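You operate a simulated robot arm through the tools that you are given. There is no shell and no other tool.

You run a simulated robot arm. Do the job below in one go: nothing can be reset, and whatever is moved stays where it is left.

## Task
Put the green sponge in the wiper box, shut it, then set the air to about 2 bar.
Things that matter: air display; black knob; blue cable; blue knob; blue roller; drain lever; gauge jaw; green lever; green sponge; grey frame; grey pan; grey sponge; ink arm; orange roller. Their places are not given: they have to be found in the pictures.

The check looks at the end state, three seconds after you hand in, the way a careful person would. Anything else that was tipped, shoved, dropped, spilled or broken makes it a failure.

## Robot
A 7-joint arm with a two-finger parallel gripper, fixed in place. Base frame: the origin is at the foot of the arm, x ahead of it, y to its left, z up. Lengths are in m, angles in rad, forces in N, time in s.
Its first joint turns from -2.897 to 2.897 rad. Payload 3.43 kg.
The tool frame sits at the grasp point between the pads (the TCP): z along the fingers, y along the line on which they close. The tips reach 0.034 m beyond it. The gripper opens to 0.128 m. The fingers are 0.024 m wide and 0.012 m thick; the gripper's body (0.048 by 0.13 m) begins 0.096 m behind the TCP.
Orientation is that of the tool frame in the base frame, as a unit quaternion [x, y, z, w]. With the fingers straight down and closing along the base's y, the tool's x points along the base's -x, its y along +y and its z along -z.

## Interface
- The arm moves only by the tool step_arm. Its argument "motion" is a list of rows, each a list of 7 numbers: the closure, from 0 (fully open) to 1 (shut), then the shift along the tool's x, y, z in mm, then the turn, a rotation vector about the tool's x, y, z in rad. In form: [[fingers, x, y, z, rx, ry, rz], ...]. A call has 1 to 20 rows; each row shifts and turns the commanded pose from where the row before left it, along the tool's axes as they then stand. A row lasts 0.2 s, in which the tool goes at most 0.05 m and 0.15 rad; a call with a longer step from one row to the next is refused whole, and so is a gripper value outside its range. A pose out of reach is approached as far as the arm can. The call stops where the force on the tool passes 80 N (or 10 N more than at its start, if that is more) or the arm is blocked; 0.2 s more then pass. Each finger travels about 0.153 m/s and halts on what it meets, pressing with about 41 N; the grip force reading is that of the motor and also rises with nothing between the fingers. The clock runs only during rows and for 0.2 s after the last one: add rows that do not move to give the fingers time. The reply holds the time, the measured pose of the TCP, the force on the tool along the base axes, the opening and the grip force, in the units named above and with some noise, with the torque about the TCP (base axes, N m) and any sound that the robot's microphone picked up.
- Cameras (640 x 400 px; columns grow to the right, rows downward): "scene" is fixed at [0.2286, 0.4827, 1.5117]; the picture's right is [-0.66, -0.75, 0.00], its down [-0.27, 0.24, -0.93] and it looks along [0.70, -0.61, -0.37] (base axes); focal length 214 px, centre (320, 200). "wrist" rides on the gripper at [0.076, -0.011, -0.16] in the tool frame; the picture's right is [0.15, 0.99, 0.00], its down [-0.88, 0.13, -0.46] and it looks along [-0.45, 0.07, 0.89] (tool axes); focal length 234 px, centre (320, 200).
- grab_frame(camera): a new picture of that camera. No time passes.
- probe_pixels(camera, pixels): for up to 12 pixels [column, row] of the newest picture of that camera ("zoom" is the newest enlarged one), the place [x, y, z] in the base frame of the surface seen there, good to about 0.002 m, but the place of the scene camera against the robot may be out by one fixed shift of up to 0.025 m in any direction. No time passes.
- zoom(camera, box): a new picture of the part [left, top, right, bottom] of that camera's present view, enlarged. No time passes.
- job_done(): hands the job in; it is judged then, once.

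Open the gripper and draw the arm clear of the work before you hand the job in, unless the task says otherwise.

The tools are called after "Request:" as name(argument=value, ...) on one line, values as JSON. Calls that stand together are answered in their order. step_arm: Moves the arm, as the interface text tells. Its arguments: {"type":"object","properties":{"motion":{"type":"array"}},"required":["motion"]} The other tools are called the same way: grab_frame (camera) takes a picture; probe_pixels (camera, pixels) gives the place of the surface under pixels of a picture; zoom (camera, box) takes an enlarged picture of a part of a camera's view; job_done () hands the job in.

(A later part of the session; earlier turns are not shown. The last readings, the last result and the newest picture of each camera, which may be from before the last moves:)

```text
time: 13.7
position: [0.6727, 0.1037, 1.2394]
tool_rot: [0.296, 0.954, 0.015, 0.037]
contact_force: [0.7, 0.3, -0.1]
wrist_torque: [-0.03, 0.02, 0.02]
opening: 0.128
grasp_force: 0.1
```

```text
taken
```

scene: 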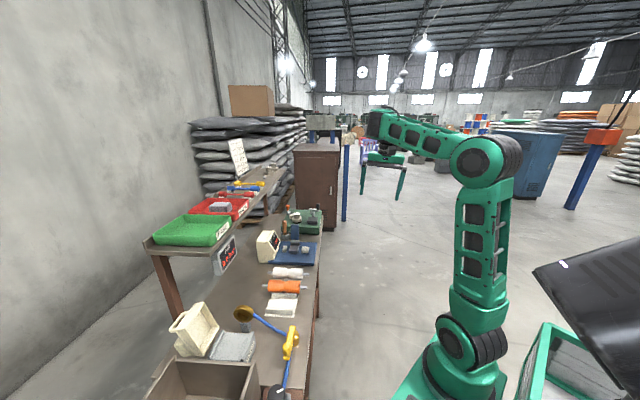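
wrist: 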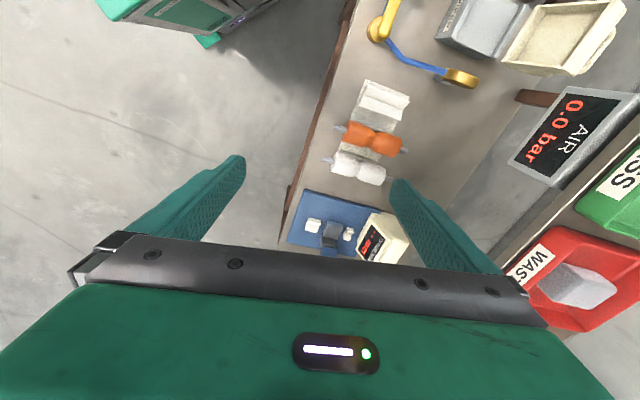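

Clear path. I level the tool (tilt ~0.08 rad) and go on toward (0.50, 0.45).

Request:
step_arm(motion=[[0, 0, 0, 0, 0.05, 0.061, 0], [0, 38.6, 20.6, 0, 0, 0, -0.05], [0, 37.5, 22.6, 0, 0, 0, -0.05], [0, 36.3, 24.4, 0, 0, 0, -0.05], [0, 35.1, 26.2, 0, 0, 0, -0.05], [0, 33.7, 27.9, 0, 0, 0, -0.05], [0, 32.3, 29.6, 0, 0, 0, -0.05], [0, 30.7, 31.1, 0, 0, 0, -0.05], [0, 29.2, 32.7, 0, 0, 0, -0.05], [0, 0, 0, 0, 0, 0, 0]])

Request:
grab_frame(camera="wrist")

Request:
grab_frame(camera="scene")

```text
time: 15.9
position: [0.5112, 0.4178, 1.2328]
tool_rot: [0.102, 0.995, 0.002, -0.001]
contact_force: [-0.1, -0.5, -0.6]
wrist_torque: [0.02, -0.01, 0.0]
opening: 0.1279
grasp_force: 0.1
```

```text
taken
```

wrist: 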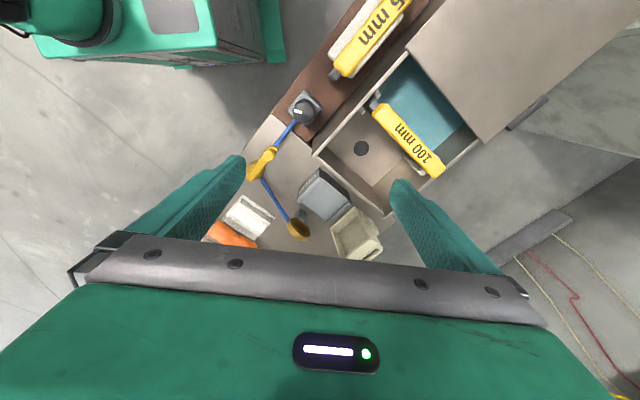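

```text
taken
```

scene: 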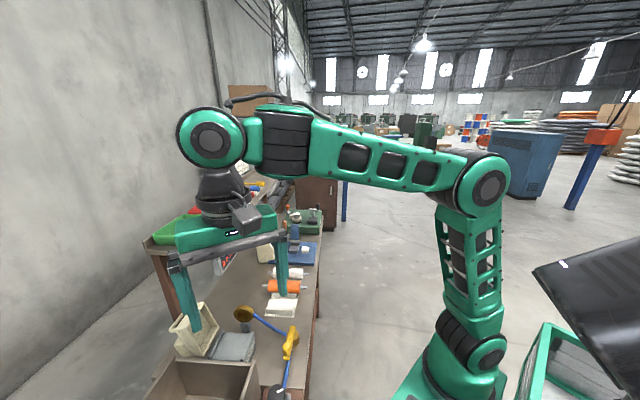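

Tool is level. I zoom into the tank interior and the area around it.

Request:
zoom(camera="wrist", box=[300, 30, 500, 220])

Request:
zoom(camera="wrist", box=[260, 0, 460, 130])

Request:
step_arm(motion=[[0, 20, 35, 0, 0, 0, 0], [0, 20, 35, 0, 0, 0, 0], [0, 20, 35, 0, 0, 0, 0], [0, 0, 0, 0, 0, 0, 0]])

Request:
grab_frame(camera="wrist")

Request:
grab_frame(camera="scene")

```text
2.11 times, centred on (400, 125) of wrist
```

zoom: 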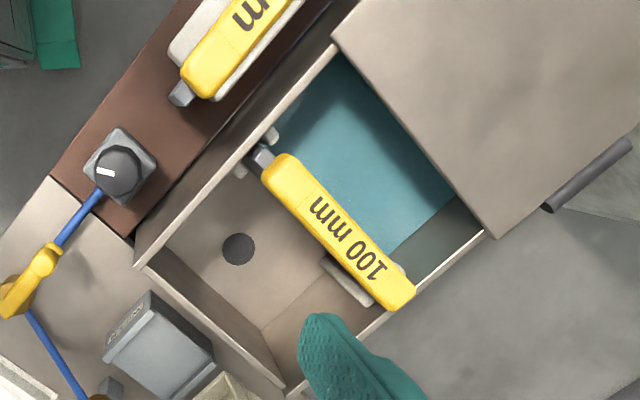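

```text
3.08 times, centred on (360, 65) of wrist
```

zoom: 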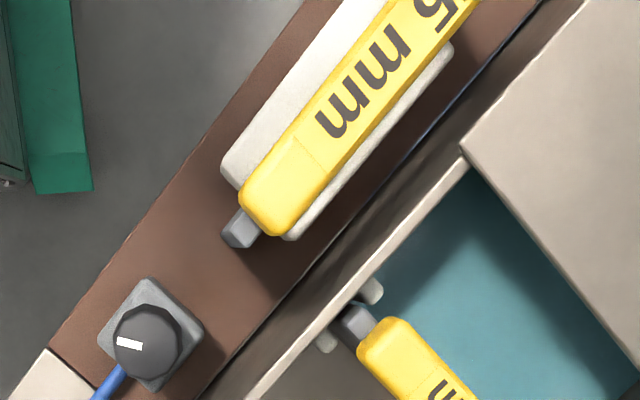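

```text
time: 16.9
position: [0.4744, 0.5275, 1.2371]
tool_rot: [0.102, 0.995, 0.0, 0.0]
contact_force: [0.3, 0.3, 0.0]
wrist_torque: [0.0, -0.01, 0.02]
opening: 0.128
grasp_force: 0.0
```

```text
taken
```

wrist: 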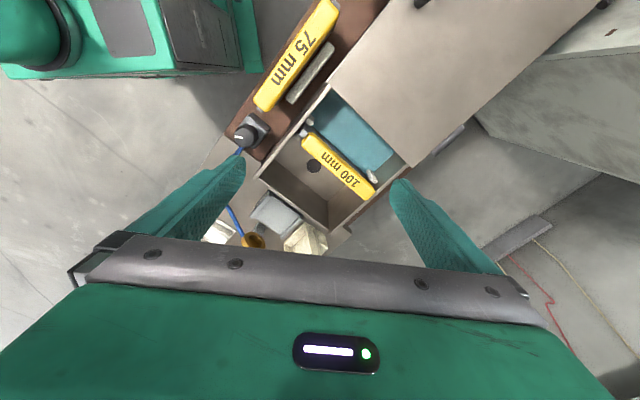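

```text
taken
```

scene: 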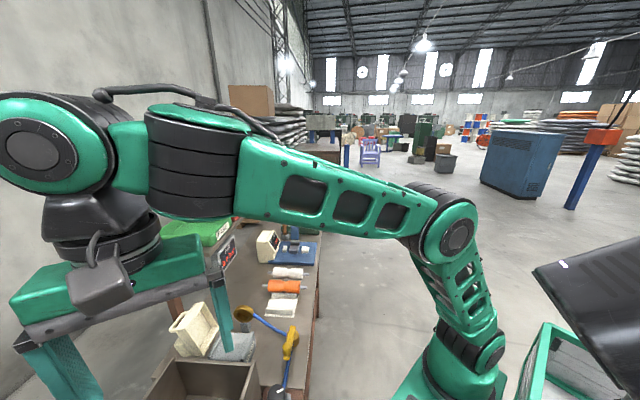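

Still no sponge. The bench continues along the (−x,+y) direction beyond the chest, so I yaw the tool so the image's right points along it.

Request:
step_arm(motion=[[0, 0, 0, 0, 0, 0, -0.13], [0, 0, 0, 0, 0, 0, -0.13], [0, 0, 0, 0, 0, 0, -0.13], [0, 0, 0, 0, 0, 0, -0.13], [0, 0, 0, 0, 0, 0, -0.13], [0, 0, 0, 0, 0, 0, -0.13], [0, 0, 0, 0, 0, 0, 0]])

Request:
grab_frame(camera="wrist")

```text
time: 18.5
position: [0.4731, 0.5289, 1.2368]
tool_rot: [-0.284, 0.959, 0.001, 0.0]
contact_force: [0.2, 0.3, -0.1]
wrist_torque: [0.0, -0.02, 0.0]
opening: 0.1278
grasp_force: 0.0
```

```text
taken
```

wrist: 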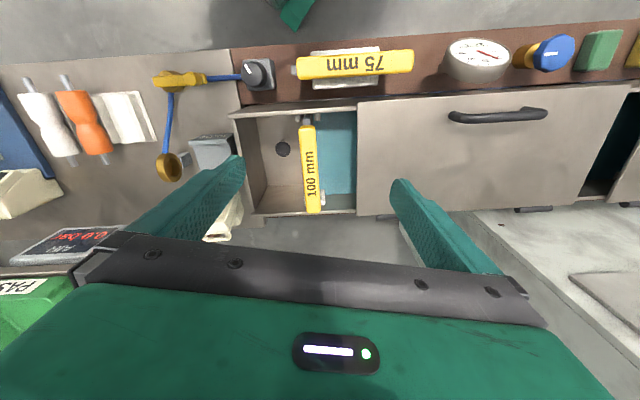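

There it is: along the brown rail, right of the dial, are the blue knob (555,50) and a green block at (598,50), likely the green sponge. I zoom and probe.

Request:
zoom(camera="wrist", box=[480, 10, 640, 130])

Request:
probe_pixels(camera="wrist", pixels=[[598, 50], [580, 68], [614, 32], [620, 60], [634, 55], [552, 50], [475, 55], [630, 30], [540, 60], [600, 80], [500, 115], [630, 130]])

```text
3.33 times, centred on (560, 70) of wrist
```

zoom: 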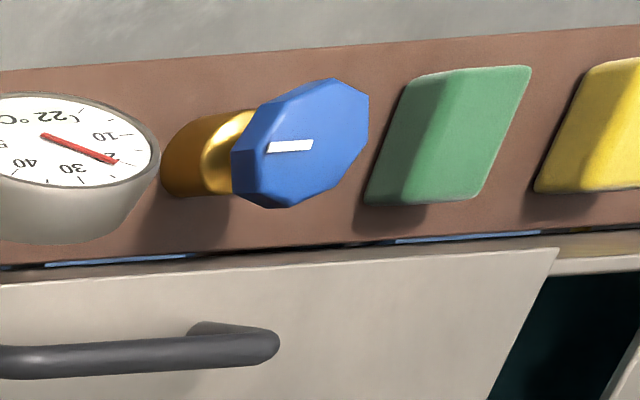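

```text
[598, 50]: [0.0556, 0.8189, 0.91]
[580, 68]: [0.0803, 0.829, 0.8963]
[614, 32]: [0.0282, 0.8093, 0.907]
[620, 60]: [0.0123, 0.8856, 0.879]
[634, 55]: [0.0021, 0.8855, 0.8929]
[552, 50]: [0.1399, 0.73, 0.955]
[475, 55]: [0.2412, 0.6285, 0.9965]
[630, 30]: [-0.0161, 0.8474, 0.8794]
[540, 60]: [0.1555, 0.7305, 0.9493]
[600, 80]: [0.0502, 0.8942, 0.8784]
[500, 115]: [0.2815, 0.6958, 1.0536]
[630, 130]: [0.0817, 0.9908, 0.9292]
```

The green sponge is at about (0.055, 0.82, 0.90) on the bench rail, with a yellow one just past it. Reaching it requires swinging to azimuth ~86°, so I probe the forearm and hood heights to check clearance.

Request:
probe_pixels(camera="scene", pixels=[[330, 170], [400, 190], [400, 228], [300, 225], [455, 235], [200, 170], [190, 210], [40, 150], [260, 215], [440, 200], [420, 240], [100, 290]])

Request:
zoom(camera="scene", box=[400, 160, 640, 400])

```text
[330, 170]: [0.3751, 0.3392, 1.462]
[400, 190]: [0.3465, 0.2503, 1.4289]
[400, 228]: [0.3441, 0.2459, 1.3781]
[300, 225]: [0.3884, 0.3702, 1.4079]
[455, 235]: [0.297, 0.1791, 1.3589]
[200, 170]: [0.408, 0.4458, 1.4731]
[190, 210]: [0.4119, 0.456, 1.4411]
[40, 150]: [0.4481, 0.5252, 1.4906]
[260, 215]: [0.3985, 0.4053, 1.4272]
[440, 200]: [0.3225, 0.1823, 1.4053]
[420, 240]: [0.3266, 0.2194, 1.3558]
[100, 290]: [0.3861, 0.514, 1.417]
```

```text
1.67 times, centred on (520, 280) of scene
```

zoom: 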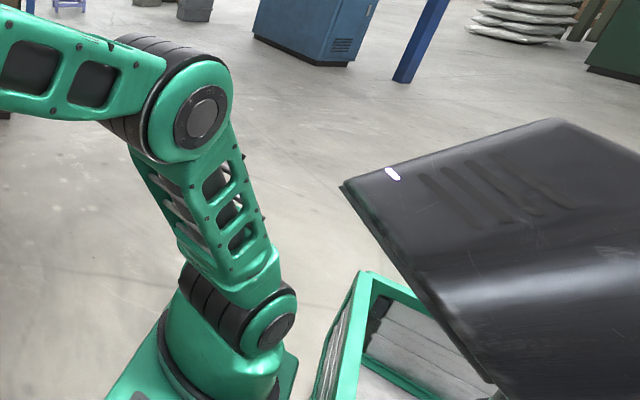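

The arm's links probe at unexpected places (elbow near (0.30,0.18,1.36)), so I probe the shoulder and base to locate the actual base axis before planning the swing.

Request:
grab_frame(camera="scene")

Request:
probe_pixels(camera="scene", pixels=[[475, 345], [490, 355], [440, 380], [420, 390], [470, 290], [450, 270], [490, 390], [540, 390], [550, 330], [455, 230], [465, 395], [500, 380]])

Request:
probe_pixels(camera="wrist", pixels=[[290, 15], [300, 5], [280, 0], [330, 20], [210, 20], [400, 20]])

```text
taken
```

scene: 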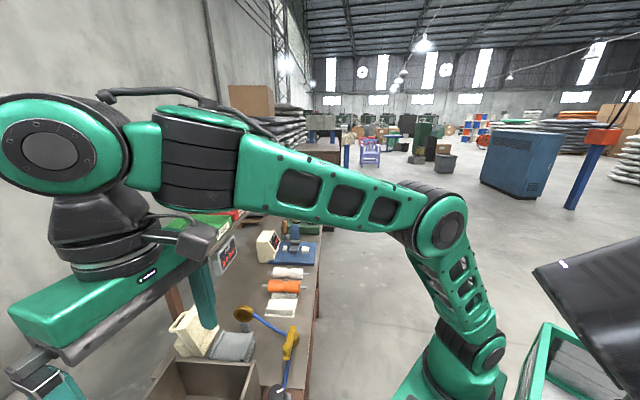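

```text
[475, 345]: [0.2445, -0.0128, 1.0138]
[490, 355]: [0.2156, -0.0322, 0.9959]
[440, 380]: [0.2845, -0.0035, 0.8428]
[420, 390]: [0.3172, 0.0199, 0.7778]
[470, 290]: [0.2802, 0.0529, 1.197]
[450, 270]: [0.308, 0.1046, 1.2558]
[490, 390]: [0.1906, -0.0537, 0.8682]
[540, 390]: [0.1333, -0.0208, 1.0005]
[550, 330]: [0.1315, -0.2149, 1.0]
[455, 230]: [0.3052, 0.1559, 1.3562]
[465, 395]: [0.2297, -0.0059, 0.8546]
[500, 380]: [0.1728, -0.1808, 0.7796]
```

```text
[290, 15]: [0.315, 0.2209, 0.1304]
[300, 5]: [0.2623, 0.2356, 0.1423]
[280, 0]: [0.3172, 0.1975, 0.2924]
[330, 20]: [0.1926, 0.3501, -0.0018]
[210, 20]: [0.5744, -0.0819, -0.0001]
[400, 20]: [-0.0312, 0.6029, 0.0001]
```

The arm base axis is really near (0.25, −0.04), so the sponge is at radius ≈0.87 and azimuth ≈103°; extended and low, the arm should pass below the black hood (z≥1.36). I first extend outward behind the chest, then check.

Request:
step_arm(motion=[[0, -29.5, 21.6, 15.4, 0, 0, 0], [0, -29.5, 21.6, 15.4, 0, 0, 0], [0, -29.5, 21.6, 15.4, 0, 0, 0], [0, -29.5, 21.6, 15.4, 0, 0, 0], [0, -29.5, 21.6, 15.4, 0, 0, 0], [0, 0, 0, 0, 0, 0, 0]])

Request:
grab_frame(camera="scene")

Request:
grab_frame(camera="wrist")

```text
time: 19.3
position: [0.4873, 0.6139, 1.2068]
tool_rot: [-0.282, 0.959, 0.002, 0.009]
contact_force: [0.7, 0.5, 0.1]
wrist_torque: [0.01, 0.08, -0.03]
opening: 0.1278
grasp_force: 0.1
out of reach, approached as far as the arm can: row 3
stopped in row 3: the force on the tool passed its limit at 163 N (the readings are from after the stop); the commanded pose is now the measured one
```

```text
taken
```

scene: 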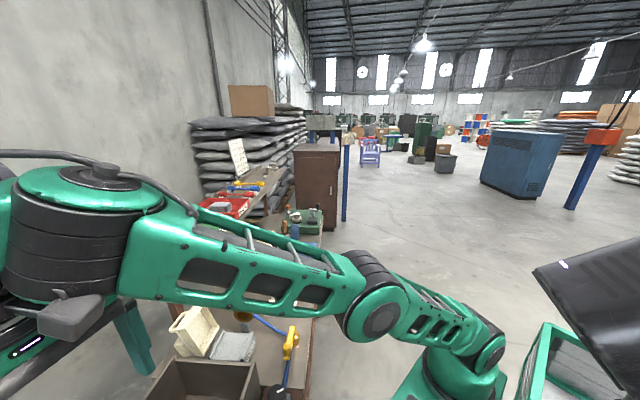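

```text
taken
```

wrist: 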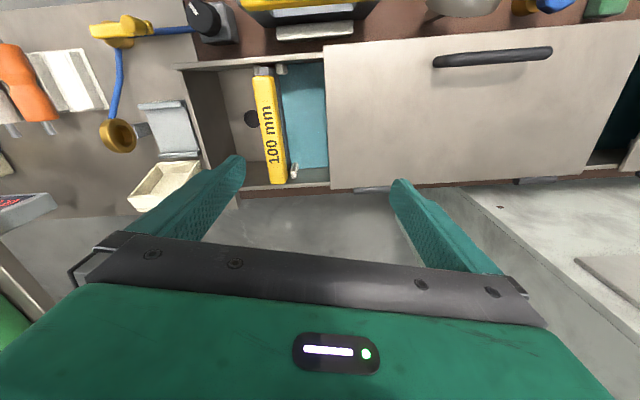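

The move hit the arm's reach limit at this height (position (0.487, 0.614, 1.207)), residual force ~1 N. I probe the arm's links to calibrate its geometry.

Request:
probe_pixels(camera="scene", pixels=[[380, 318], [490, 355], [200, 240], [300, 290], [60, 220], [70, 250], [30, 190], [440, 330], [350, 300], [140, 330], [250, 240], [470, 340]])

Request:
probe_pixels(camera="wrist", pixels=[[605, 8], [500, 60], [450, 120], [320, 210], [560, 220], [620, 250], [500, 180], [270, 100], [300, 100], [195, 25], [560, 200], [160, 185]])

```text
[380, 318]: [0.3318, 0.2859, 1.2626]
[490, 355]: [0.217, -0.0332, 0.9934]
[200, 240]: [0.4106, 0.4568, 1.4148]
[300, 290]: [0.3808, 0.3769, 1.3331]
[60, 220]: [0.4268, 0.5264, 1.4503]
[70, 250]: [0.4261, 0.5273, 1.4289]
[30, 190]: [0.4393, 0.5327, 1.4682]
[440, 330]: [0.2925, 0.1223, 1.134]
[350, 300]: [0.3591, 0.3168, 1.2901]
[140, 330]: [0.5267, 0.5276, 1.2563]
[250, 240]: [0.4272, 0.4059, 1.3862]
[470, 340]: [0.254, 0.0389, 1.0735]
```

```text
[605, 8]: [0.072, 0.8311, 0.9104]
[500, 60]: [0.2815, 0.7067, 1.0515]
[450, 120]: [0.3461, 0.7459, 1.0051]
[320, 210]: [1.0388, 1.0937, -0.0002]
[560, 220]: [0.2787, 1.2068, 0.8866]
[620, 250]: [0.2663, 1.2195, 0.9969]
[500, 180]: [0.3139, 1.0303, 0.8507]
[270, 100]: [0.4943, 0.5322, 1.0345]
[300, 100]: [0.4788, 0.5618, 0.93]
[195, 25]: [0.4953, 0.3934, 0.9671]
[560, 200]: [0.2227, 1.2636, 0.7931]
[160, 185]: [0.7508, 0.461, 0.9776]
```

The arm is straight here (max reach ≈0.69 m at this height, more when lower or with the tool tilted outward). I pull back slightly, yaw the tool to face radially outward and tilt it outward, so that I can swing low and extended to the sponge.

Request:
step_arm(motion=[[0, 25, -15, 0, 0, 0, -0.13], [0, 0, 0, 0, 0, 0, -0.13], [0, 0, 0, 0, 0, 0, -0.13], [0, 0, 0, 0, 0, 0, -0.13], [0, 0, 0, 0, 0, 0, -0.13], [0, 0, 0, 0, 0, -0.13, 0], [0, 0, 0, 0, 0, -0.13, 0], [0, 0, 0, 0, 0, -0.13, 0], [0, 0, 0, 0, 0, 0, 0]])

Request:
grab_frame(camera="wrist")

Request:
grab_frame(camera="scene")

```text
time: 21.3
position: [0.477, 0.5874, 1.2054]
tool_rot: [-0.562, 0.803, 0.11, 0.167]
contact_force: [0.0, 0.1, -0.7]
wrist_torque: [0.0, -0.01, 0.0]
opening: 0.1279
grasp_force: 0.0
```

```text
taken
```

wrist: 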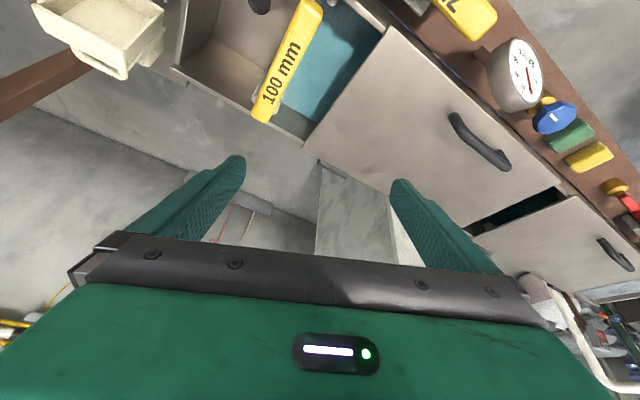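

```text
taken
```

scene: 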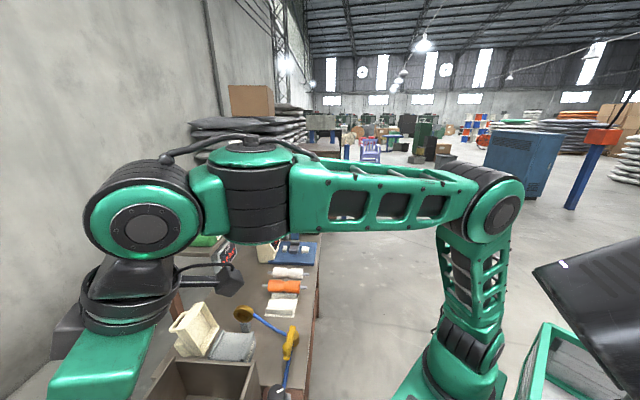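

Now the rail items are well visible: dial, blue knob (553,115), green sponge (569,135), yellow sponge (588,157). I zoom and probe the sponge's corners.

Request:
zoom(camera="wrist", box=[490, 70, 640, 190])

Request:
probe_pixels(camera="zoom", pixels=[[320, 265], [400, 215], [440, 265], [345, 320], [255, 300], [330, 370], [410, 390], [520, 310], [260, 200], [545, 360], [500, 480], [120, 180]])

```text
3.33 times, centred on (565, 130) of wrist
```

zoom: 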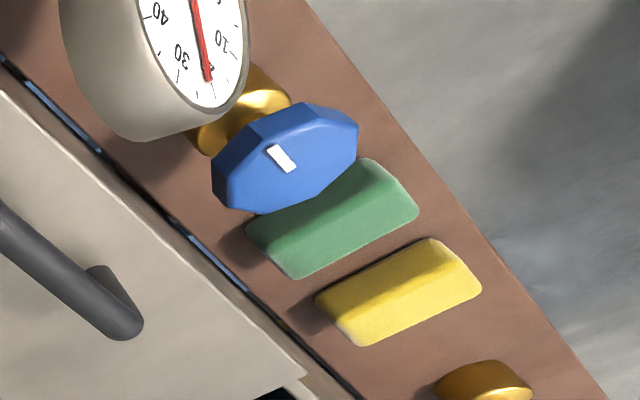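

```text
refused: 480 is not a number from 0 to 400
```

Request:
probe_pixels(camera="zoom", pixels=[[330, 235], [380, 165], [415, 210], [300, 272], [250, 230], [330, 210], [390, 300], [430, 245], [475, 285], [365, 340], [285, 160], [540, 340]])

Request:
probe_pixels(camera="wrist", pixels=[[515, 215], [560, 195], [630, 260], [480, 235], [400, 60], [330, 150], [440, 150], [470, 130], [545, 200], [610, 245], [590, 260], [550, 140]])

```text
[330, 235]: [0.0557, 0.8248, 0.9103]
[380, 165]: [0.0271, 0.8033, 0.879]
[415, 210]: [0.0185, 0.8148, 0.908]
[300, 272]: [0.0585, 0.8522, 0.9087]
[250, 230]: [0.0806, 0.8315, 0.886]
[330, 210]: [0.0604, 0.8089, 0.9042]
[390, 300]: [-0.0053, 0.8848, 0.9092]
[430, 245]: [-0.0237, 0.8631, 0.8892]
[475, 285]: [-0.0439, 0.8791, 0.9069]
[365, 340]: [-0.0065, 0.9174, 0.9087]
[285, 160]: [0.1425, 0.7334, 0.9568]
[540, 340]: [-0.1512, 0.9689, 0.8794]
```

```text
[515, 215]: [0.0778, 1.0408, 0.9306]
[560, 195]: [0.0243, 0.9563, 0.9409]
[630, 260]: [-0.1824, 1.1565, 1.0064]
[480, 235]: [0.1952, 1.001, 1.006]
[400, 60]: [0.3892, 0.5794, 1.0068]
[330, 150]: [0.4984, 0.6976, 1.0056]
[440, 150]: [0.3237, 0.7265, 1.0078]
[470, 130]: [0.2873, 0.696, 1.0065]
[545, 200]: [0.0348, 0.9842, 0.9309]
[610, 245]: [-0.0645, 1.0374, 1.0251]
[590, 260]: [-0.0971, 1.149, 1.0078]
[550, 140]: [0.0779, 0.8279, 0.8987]
```

The sponge's long axis (~60 mm) runs across the rail, ~38 mm along it, ~31 mm thick, centre ≈(0.050, 0.823). The gap to the yellow sponge looks only ~13 mm, so I measure gaps to the yellow sponge and chest front.

Request:
zoom(camera="wrist", box=[530, 100, 620, 190])

Request:
probe_pixels(camera="zoom", pixels=[[100, 220], [130, 260], [110, 290], [60, 280], [160, 300], [200, 330], [300, 215], [260, 240], [240, 260], [220, 275], [150, 200], [200, 250]])

```text
4.44 times, centred on (575, 145) of wrist
```

zoom: 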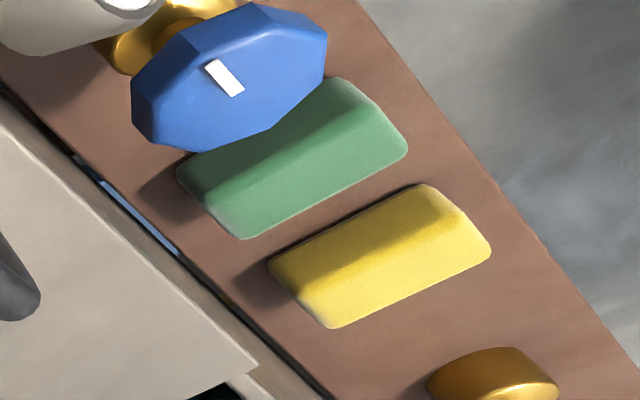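

```text
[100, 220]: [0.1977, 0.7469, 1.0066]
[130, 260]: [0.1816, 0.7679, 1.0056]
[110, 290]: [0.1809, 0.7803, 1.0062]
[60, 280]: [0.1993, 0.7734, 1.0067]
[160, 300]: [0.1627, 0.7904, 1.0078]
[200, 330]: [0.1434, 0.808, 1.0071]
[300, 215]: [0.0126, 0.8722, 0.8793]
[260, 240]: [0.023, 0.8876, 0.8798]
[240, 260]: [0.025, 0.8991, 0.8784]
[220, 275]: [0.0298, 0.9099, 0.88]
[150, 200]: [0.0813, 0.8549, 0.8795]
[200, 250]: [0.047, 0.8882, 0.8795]
```

Gaps: sponge back end v≈0.632 vs chest lid edge v≈0.658 (26 mm), yellow sponge ~13 mm away – so I'll grip along the long axis, the back finger in the 26 mm gap. First I extend behind the chest at lower height to keep the elbow below the hood.

Request:
step_arm(motion=[[0, -25.8, 1, 38.2, 0, 0, 0], [0, -25.8, 1, 38.2, 0, 0, 0], [0, -25.8, 1, 38.2, 0, 0, 0], [0, -25.8, 1, 38.2, 0, 0, 0], [0, -25.8, 1, 38.2, 0, 0, 0], [0, 0, 0, 0, 0, 0, 0]])

Request:
grab_frame(camera="scene")

Request:
grab_frame(camera="wrist")

```text
time: 22.7
position: [0.5407, 0.7696, 1.0817]
tool_rot: [-0.561, 0.804, 0.109, 0.167]
contact_force: [-0.5, 0.4, -0.2]
wrist_torque: [0.0, -0.02, -0.01]
opening: 0.1277
grasp_force: 0.2
```

```text
taken
```

scene: 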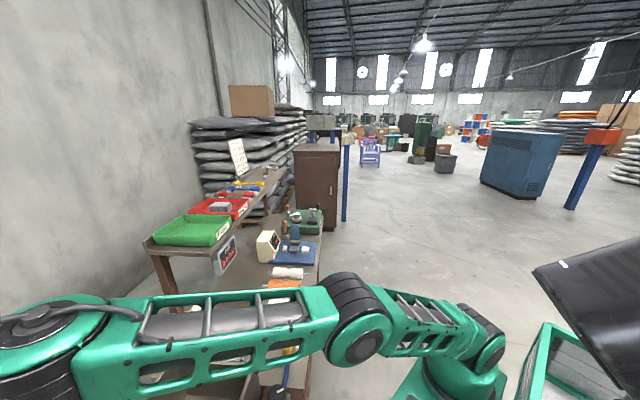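

```text
taken
```

wrist: 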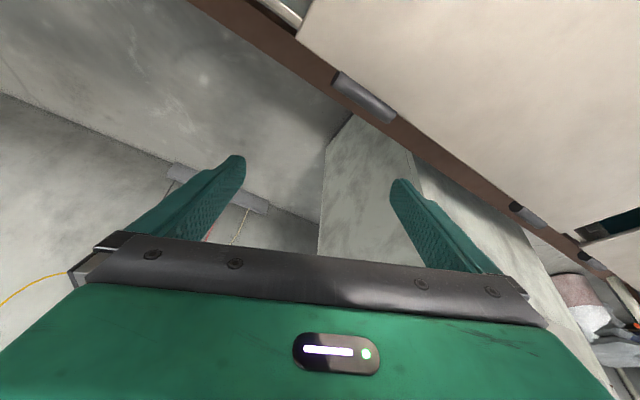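

Reached (0.541, 0.770, 1.082) freely with a low elbow. I probe the grey structure behind the chest and the elbow height before swinging.

Request:
probe_pixels(camera="wrist", pixels=[[350, 200], [340, 160], [450, 190], [320, 130], [420, 160], [560, 240], [500, 195], [610, 225], [400, 60], [540, 230], [600, 330], [300, 60]])

Request:
probe_pixels(camera="scene", pixels=[[365, 345], [360, 290], [490, 355], [440, 300], [200, 350], [60, 340], [340, 280], [80, 310]])

```text
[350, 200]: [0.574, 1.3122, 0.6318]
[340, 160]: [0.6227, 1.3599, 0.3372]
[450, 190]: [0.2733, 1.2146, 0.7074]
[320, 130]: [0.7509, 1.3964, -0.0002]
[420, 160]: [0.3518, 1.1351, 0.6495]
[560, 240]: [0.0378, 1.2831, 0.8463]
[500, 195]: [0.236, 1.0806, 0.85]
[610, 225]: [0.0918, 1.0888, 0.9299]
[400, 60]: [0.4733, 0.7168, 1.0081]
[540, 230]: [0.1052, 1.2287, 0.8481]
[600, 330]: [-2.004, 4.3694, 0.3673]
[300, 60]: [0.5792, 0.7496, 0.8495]
```

```text
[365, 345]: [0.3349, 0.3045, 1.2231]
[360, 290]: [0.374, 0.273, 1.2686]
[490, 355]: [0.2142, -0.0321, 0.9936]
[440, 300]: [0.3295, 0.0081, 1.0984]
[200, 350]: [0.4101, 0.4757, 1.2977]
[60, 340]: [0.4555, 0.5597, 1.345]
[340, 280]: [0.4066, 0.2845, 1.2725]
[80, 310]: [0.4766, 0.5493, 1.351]
```

All clear (pillar is beyond y=1.2, elbow z≈1.22, below the hood). I swing rigidly about the base axis by ~17° and check again.

Request:
step_arm(motion=[[0, -3.6, 42.6, 1.5, -0.0195, 0, -0.046], [0, -3.6, 42.6, 1.5, -0.0195, 0, -0.046], [0, -3.6, 42.6, 1.5, -0.0195, 0, -0.046], [0, -3.6, 42.6, 1.5, -0.0195, 0, -0.046], [0, 1, 43.6, -0.4, -0.0195, 0, -0.046], [0, 1, 43.6, -0.4, -0.0195, 0, -0.046], [0, 0, 0, 0, 0, 0, 0]])

Request:
grab_frame(camera="scene")

Request:
grab_frame(camera="wrist")

```text
time: 24.3
position: [0.2881, 0.8335, 1.0716]
tool_rot: [-0.675, 0.71, 0.133, 0.147]
contact_force: [-0.2, -0.2, 0.0]
wrist_torque: [-0.01, 0.01, -0.02]
opening: 0.1277
grasp_force: 0.0
out of reach, approached as far as the arm can: row 3, 5
```

```text
taken
```

scene: 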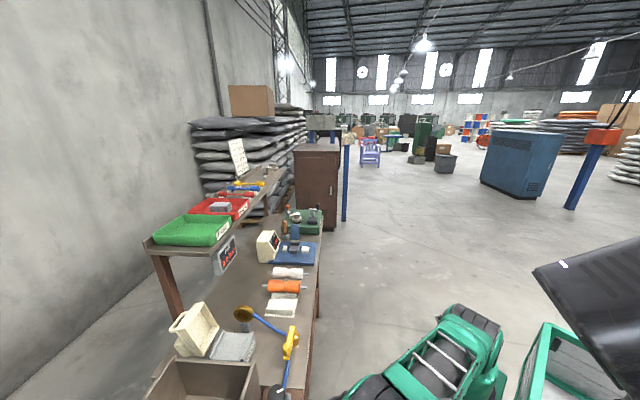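

```text
taken
```

wrist: 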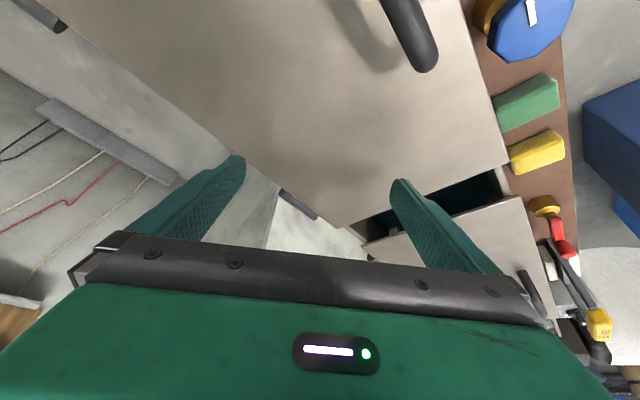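

Going well at (0.288, 0.834, 1.072), sponge visible at (527,102). I continue the swing with slightly less radius, in smaller batches, checking the hood clearance.

Request:
step_arm(motion=[[0, 7.4, 42.6, -3, -0.0195, 0, -0.046], [0, 7.4, 42.6, -3, -0.0195, 0, -0.046], [0, 1, 42.3, -0.4, -0.0195, 0, -0.046], [0, 0, 0, 0, 0, 0, 0]])

Request:
grab_frame(camera="scene")

Request:
grab_frame(camera="wrist")

```text
time: 25.3
position: [0.159, 0.8155, 1.0676]
tool_rot: [0.727, -0.658, -0.141, -0.137]
contact_force: [0.0, -0.2, 0.3]
wrist_torque: [-0.01, -0.04, 0.04]
opening: 0.1279
grasp_force: 0.0
```

```text
taken
```

scene: 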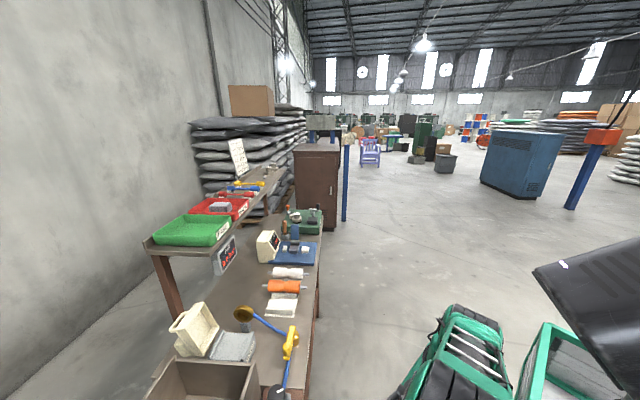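

```text
taken
```

wrist: 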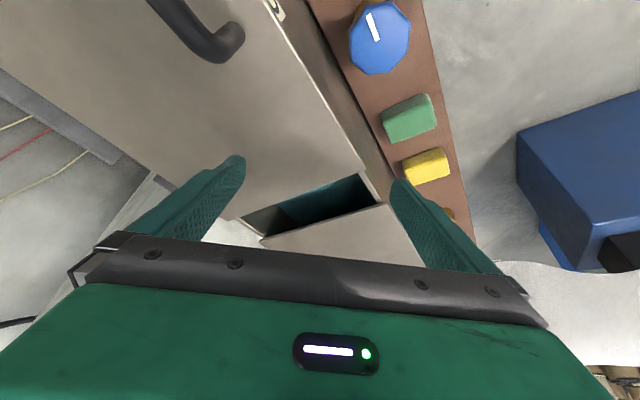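

No contact at (0.159, 0.816). I probe the sponge again and the blue box on the right (580,150).

Request:
zoom(camera="wrist", box=[330, 0, 530, 220])

Request:
probe_pixels(camera="wrist", pixels=[[387, 112], [428, 95], [437, 128], [396, 141], [410, 118], [405, 162], [444, 150], [580, 150], [520, 140], [590, 260], [370, 150], [365, 40]])

Request:
probe_pixels(camera="wrist", pixels=[[350, 150], [340, 120], [375, 140], [360, 170], [380, 195], [330, 100], [450, 100], [455, 150], [440, 60], [300, 60], [395, 150], [420, 145]])

```text
1.82 times, centred on (430, 110) of wrist
```

zoom: 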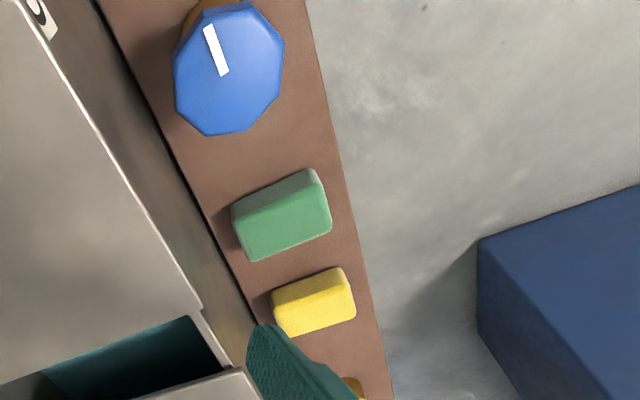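

```text
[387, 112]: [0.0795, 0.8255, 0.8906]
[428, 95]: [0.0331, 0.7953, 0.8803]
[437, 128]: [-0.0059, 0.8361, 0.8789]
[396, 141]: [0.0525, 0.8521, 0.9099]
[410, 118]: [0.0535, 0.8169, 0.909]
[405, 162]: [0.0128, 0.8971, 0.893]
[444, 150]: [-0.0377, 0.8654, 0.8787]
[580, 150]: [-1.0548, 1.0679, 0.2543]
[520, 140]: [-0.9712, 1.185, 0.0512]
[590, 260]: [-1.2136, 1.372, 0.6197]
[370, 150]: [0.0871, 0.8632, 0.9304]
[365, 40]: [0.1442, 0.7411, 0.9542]
```

```text
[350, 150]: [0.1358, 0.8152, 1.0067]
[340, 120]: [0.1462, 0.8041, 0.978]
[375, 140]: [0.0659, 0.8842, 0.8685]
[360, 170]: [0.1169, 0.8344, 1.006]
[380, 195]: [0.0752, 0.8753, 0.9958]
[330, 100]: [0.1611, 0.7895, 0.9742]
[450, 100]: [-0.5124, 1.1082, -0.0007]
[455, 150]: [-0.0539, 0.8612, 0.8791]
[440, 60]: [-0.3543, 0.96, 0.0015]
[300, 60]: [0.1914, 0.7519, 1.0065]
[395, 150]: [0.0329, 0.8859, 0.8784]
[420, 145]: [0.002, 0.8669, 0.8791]
```

The real gap to the yellow sponge is ~60 mm (the view was occluded), so I can grip across the short side (along the rail), which also suits the box. I rotate the tool so the fingers close along the rail, leaning ~0.45 rad away from the robot.

Request:
step_arm(motion=[[0, 0, 0, 0, 0.0516, -0.0064, 0.1191], [0, 0, 0, 0, 0.0516, -0.0064, 0.1191], [0, 0, 0, 0, 0.0516, -0.0064, 0.1191], [0, 0, 0, 0, 0.0516, -0.0064, 0.1191], [0, 0, 0, 0, 0, 0, 0]])

Request:
grab_frame(camera="wrist")

Request:
grab_frame(camera="scene")

```text
time: 26.5
position: [0.1614, 0.8125, 1.0674]
tool_rot: [-0.531, 0.82, 0.111, 0.181]
contact_force: [-0.1, 0.1, -0.2]
wrist_torque: [0.01, -0.02, -0.03]
opening: 0.1279
grasp_force: 0.1
```

```text
taken
```

wrist: 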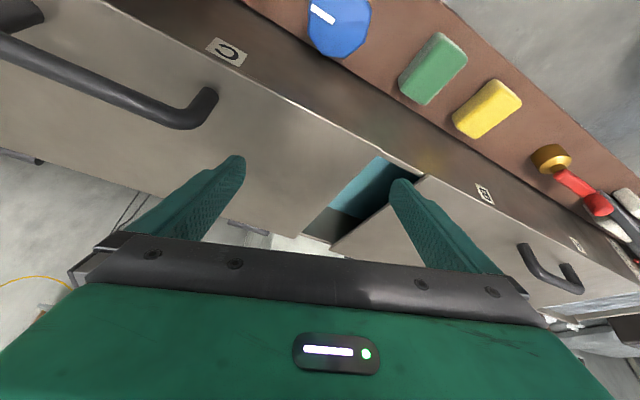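

```text
taken
```

scene: 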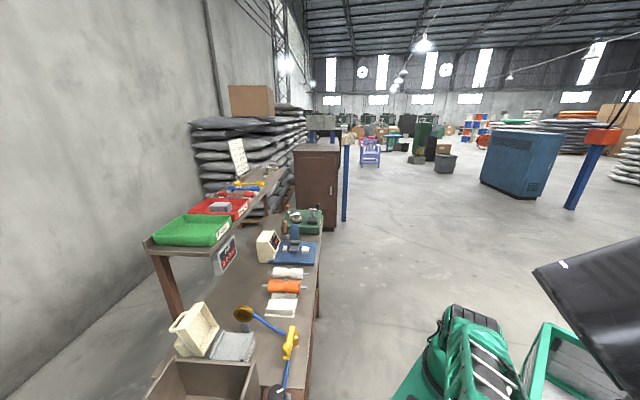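

Rotation works; sponge at (432,68) with a clear gap to the yellow one. I finish the remaining rotation and re-probe the sponge.

Request:
step_arm(motion=[[0, 0, 0, 0, 0.0516, -0.0064, 0.1191], [0, 0, 0, 0, 0.0516, -0.0064, 0.1191], [0, 0, 0, 0, 0.0516, -0.0064, 0.1191], [0, 0, 0, 0, 0, 0, 0]])

Request:
grab_frame(camera="wrist")

Request:
zoom(camera="wrist", box=[300, 0, 500, 120])

```text
time: 27.5
position: [0.163, 0.7984, 1.0608]
tool_rot: [-0.361, 0.906, 0.085, 0.206]
contact_force: [0.1, 1.3, -0.4]
wrist_torque: [0.0, 0.01, -0.01]
opening: 0.1284
grasp_force: 0.0
out of reach, approached as far as the arm can: row 2, 3
```

```text
taken
```

wrist: 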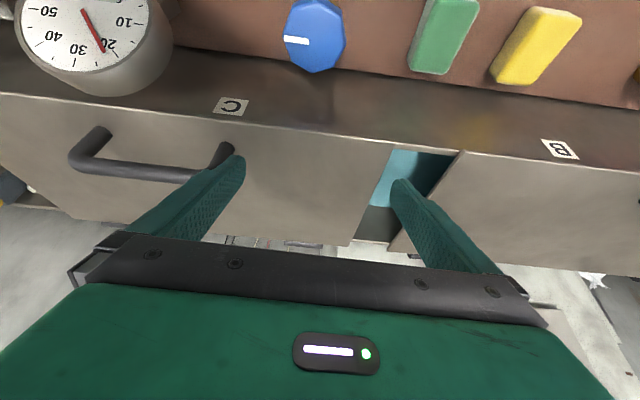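

```text
3.20 times, centred on (400, 60) of wrist
```

zoom: 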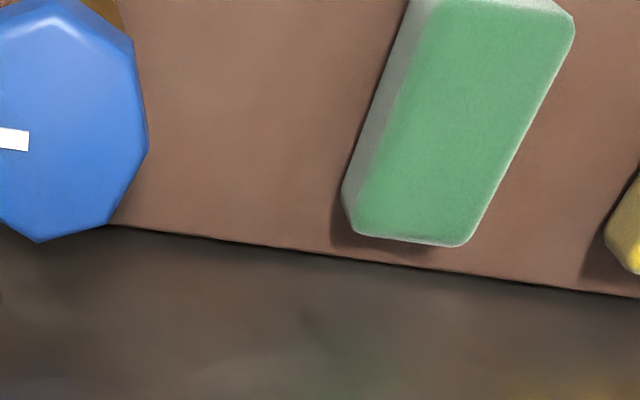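

At the reach limit but fine (z 1.061). I probe sponge edges from this nearer view.

Request:
probe_pixels(camera="zoom", pixels=[[455, 238], [365, 225], [348, 195], [520, 130], [440, 120], [568, 25], [425, 10], [350, 262], [612, 235], [145, 130], [560, 150], [300, 150]])

Request:
probe_pixels(camera="wrist", pixels=[[420, 0], [478, 2], [450, 30], [500, 30], [545, 30], [510, 70], [575, 15], [430, 100], [440, 140], [380, 140], [470, 60], [340, 15]])

```text
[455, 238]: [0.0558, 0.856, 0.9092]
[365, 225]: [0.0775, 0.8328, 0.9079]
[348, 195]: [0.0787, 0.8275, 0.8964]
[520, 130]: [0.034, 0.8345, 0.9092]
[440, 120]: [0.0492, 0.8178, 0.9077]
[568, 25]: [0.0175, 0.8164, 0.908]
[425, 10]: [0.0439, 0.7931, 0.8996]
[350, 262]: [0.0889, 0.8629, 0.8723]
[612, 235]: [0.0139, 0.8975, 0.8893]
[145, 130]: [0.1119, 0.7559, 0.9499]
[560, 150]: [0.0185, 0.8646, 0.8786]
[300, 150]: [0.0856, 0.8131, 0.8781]
```

```text
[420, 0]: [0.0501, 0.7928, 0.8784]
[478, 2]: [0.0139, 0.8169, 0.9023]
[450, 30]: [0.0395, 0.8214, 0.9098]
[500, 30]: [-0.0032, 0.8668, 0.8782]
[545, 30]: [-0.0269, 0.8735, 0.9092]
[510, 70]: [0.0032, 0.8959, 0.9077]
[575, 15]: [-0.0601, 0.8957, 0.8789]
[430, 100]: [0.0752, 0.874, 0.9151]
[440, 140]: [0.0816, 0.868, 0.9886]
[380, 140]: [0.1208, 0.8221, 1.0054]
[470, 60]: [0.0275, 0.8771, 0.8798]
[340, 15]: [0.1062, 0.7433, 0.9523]
```

Sponge corners give centre (0.049, 0.825), long axis az≈46°, size ≈58×36 mm. I fine-tune yaw, narrow the fingers to ~80 mm (to stay clear of the yellow sponge) and shift toward the rail's front.

Request:
step_arm(motion=[[0.375, 0, 0, 0, -0.0174, 0, -0.036], [0.375, 24.8, 0, -12, 0, 0, 0], [0.375, 24.8, 0, -12, 0, 0, 0], [0.375, 0, 0, 0, 0, 0, 0]])

Request:
grab_frame(camera="wrist")

Request:
grab_frame(camera="scene")

```text
time: 28.7
position: [0.2026, 0.7807, 1.0566]
tool_rot: [-0.338, 0.914, 0.077, 0.21]
contact_force: [-34.1, 14.1, 0.2]
wrist_torque: [0.57, 1.18, -0.53]
opening: 0.0614
grasp_force: 0.0
stopped in row 4: the arm was blocked; the commanded pose is now the measured one
```

```text
taken
```

wrist: 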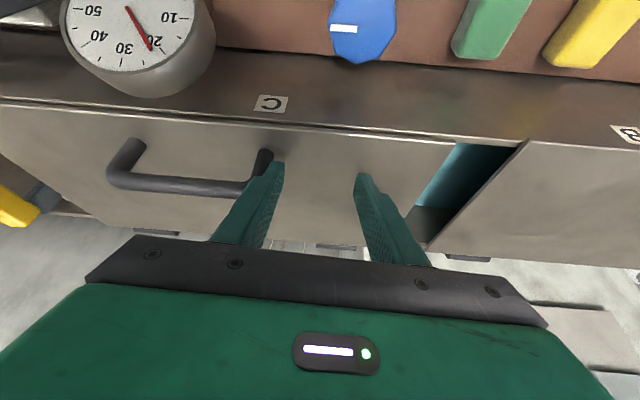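

```text
taken
```

scene: 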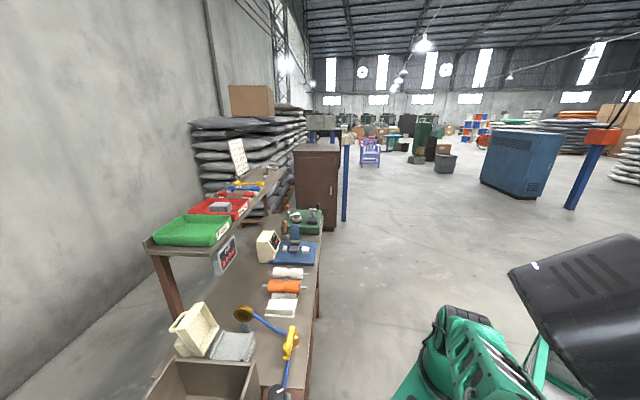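

The arm was blocked, and the black hood in the scene view has shifted left (corner from (535,268) to (510,270)); also the left finger sits by the chest handle post (265,160). I probe and zoom before moving anything.

Request:
probe_pixels(camera="scene", pixels=[[513, 272], [535, 266], [560, 300], [600, 300], [637, 300], [622, 238], [600, 370], [560, 340], [637, 260], [637, 390], [460, 340], [490, 355]])

Request:
zoom(camera="scene", box=[380, 220, 640, 400])

Request:
zoom(camera="wrist", box=[80, 80, 480, 280])

```text
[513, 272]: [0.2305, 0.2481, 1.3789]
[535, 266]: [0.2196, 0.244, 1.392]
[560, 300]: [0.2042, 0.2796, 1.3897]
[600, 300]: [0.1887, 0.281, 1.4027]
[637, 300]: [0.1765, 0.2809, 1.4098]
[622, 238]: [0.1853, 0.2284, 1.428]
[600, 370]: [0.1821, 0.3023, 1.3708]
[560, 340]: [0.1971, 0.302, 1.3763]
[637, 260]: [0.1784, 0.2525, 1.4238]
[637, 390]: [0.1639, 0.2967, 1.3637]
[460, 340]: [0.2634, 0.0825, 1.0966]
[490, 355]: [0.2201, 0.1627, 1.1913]
```

```text
2.22 times, centred on (510, 310) of scene
```

zoom: 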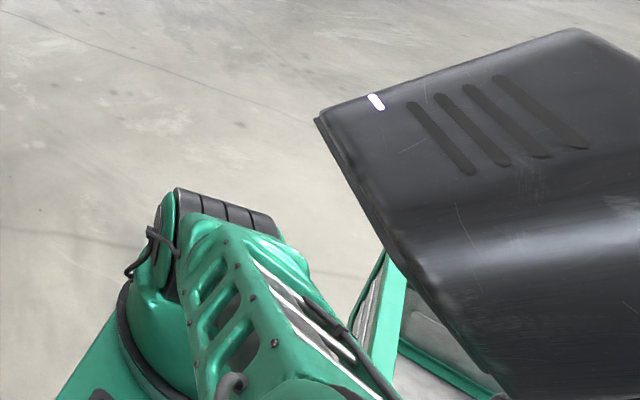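

```text
1.60 times, centred on (280, 180) of wrist
```

zoom: 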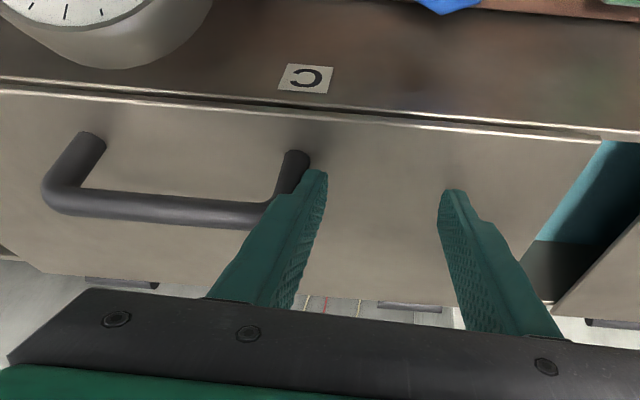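

The elbow evidently pushed up against the black hood when I reduced the radius, and the left finger pressed the handle post. I move along +u (away from the post, and outward, which lowers the elbow).

Request:
step_arm(motion=[[0.52, 0, 20, 0, 0, 0, 0], [0.52, 0, 25, 0, 0, 0, 0], [0.45, 0, 0, 0, 0, 0, 0]])

Request:
grab_frame(camera="scene")

Request:
grab_frame(camera="wrist")

```text
time: 29.5
position: [0.1485, 0.7921, 1.0521]
tool_rot: [-0.349, 0.909, 0.078, 0.215]
contact_force: [0.2, 0.2, 0.2]
wrist_torque: [-0.01, 0.01, 0.01]
opening: 0.0705
grasp_force: 0.0
out of reach, approached as far as the arm can: row 2
```

```text
taken
```

scene: 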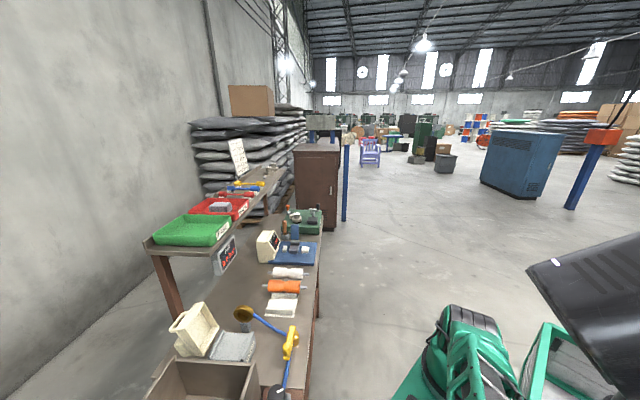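

```text
taken
```

wrist: 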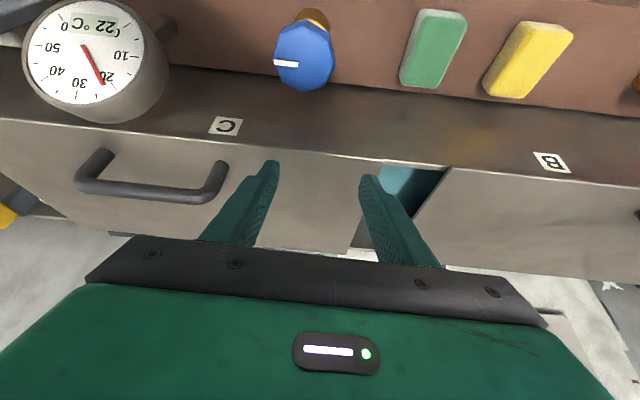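

Contact is gone, and the hood has swung back nearly to its original place. I now move along the rail toward the sponge, keeping the arm extended so that the elbow stays low.

Request:
step_arm(motion=[[0.45, 21.1, 17.3, -6.3, 0, 0, 0], [0.45, 21.1, 17.3, -6.3, 0, 0, 0], [0.45, 0, 0, 0, 0, 0, 0]])

Request:
grab_frame(camera="scene")

Request:
grab_frame(camera="wrist")

```text
time: 30.3
position: [0.1224, 0.792, 1.0369]
tool_rot: [-0.341, 0.912, 0.077, 0.213]
contact_force: [-2.7, -11.2, 68.5]
wrist_torque: [2.29, 0.8, 0.38]
opening: 0.0664
grasp_force: 0.0
out of reach, approached as far as the arm can: row 2
```

```text
taken
```

scene: 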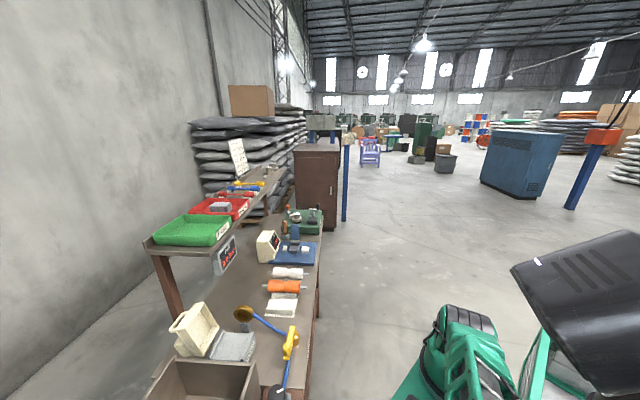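

```text
taken
```

wrist: 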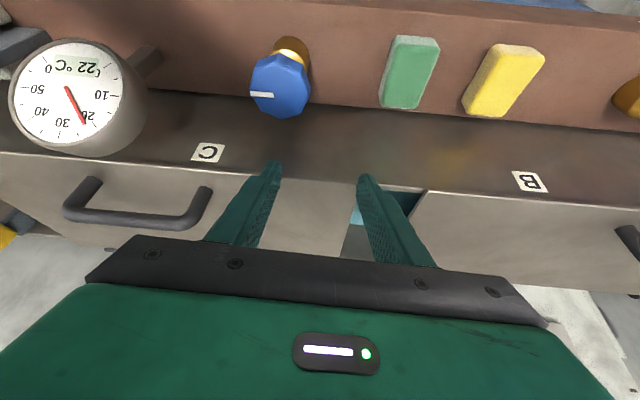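

The fingertips press on the lid (68 N up) and the hood is pushed again. I lift the tool straight up 15 mm at once and look at the elbow/hood area.

Request:
step_arm(motion=[[0.45, -6.7, 0, -13.4, 0, 0, 0], [0.45, 0, 0, 0, 0, 0, 0]])

Request:
zoom(camera="scene", box=[380, 220, 640, 400])

Request:
grab_frame(camera="wrist")

```text
time: 30.9
position: [0.1275, 0.7905, 1.0397]
tool_rot: [-0.342, 0.913, 0.067, 0.211]
contact_force: [-39.1, -20.8, 24.4]
wrist_torque: [0.35, 1.63, 2.0]
opening: 0.076
grasp_force: 5.5
out of reach, approached as far as the arm can: row 1
```

```text
2.22 times, centred on (510, 310) of scene
```

zoom: 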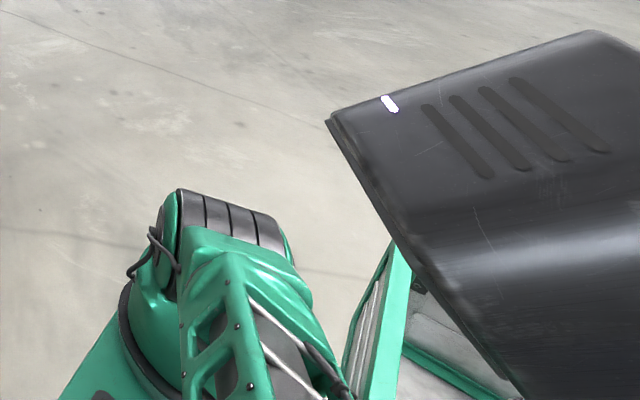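

```text
taken
```

wrist: 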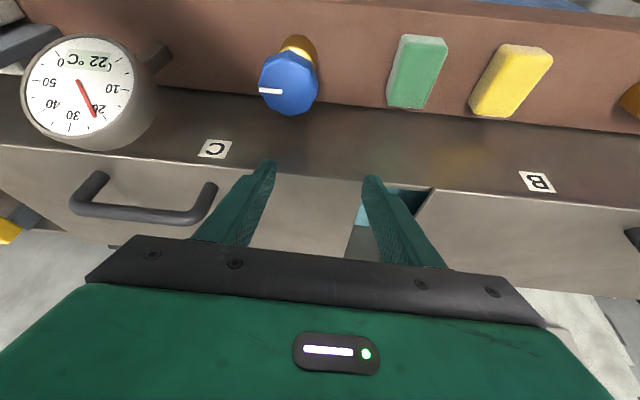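

The tips are caught near the lid's front edge and the arm's azimuth (~106°) is what pushes the hood. I lift while rotating the tool about the vertical, which brings the wrist back to a smaller azimuth.

Request:
step_arm(motion=[[0.5, -4.3, 0, -9, 0, 0, 0], [0.5, -4.3, 0, -9, -0.061, 0, -0.126], [0.5, -4.3, 0, -9, -0.061, 0, -0.126], [0.5, -4.3, 0, -9, -0.061, 0, -0.126], [0.5, 0, 0, 0, 0, 0, 0]])

Request:
grab_frame(camera="scene")

Request:
grab_frame(camera="wrist")

```text
time: 32.3
position: [0.1371, 0.7941, 1.0895]
tool_rot: [-0.514, 0.828, 0.107, 0.197]
contact_force: [0.3, 0.3, -0.1]
wrist_torque: [-0.02, 0.0, 0.01]
opening: 0.0639
grasp_force: 0.1
stopped in row 5: the arm was blocked; the commanded pose is now the measured one
```

```text
taken
```

scene: 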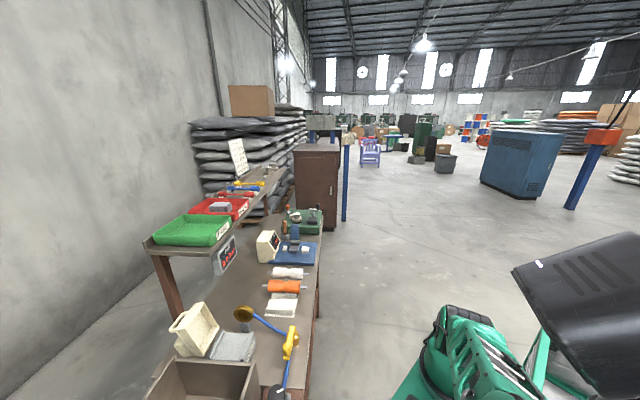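

```text
taken
```

wrist: 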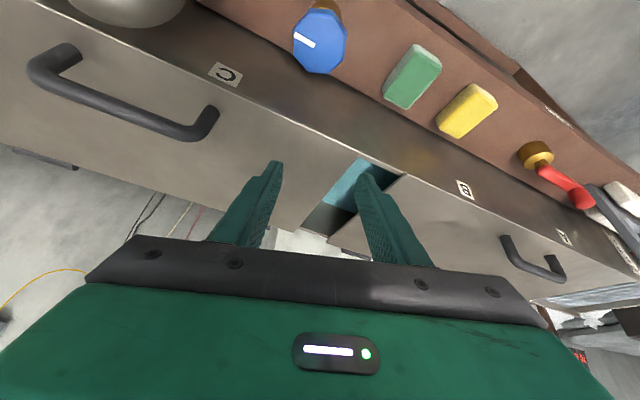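

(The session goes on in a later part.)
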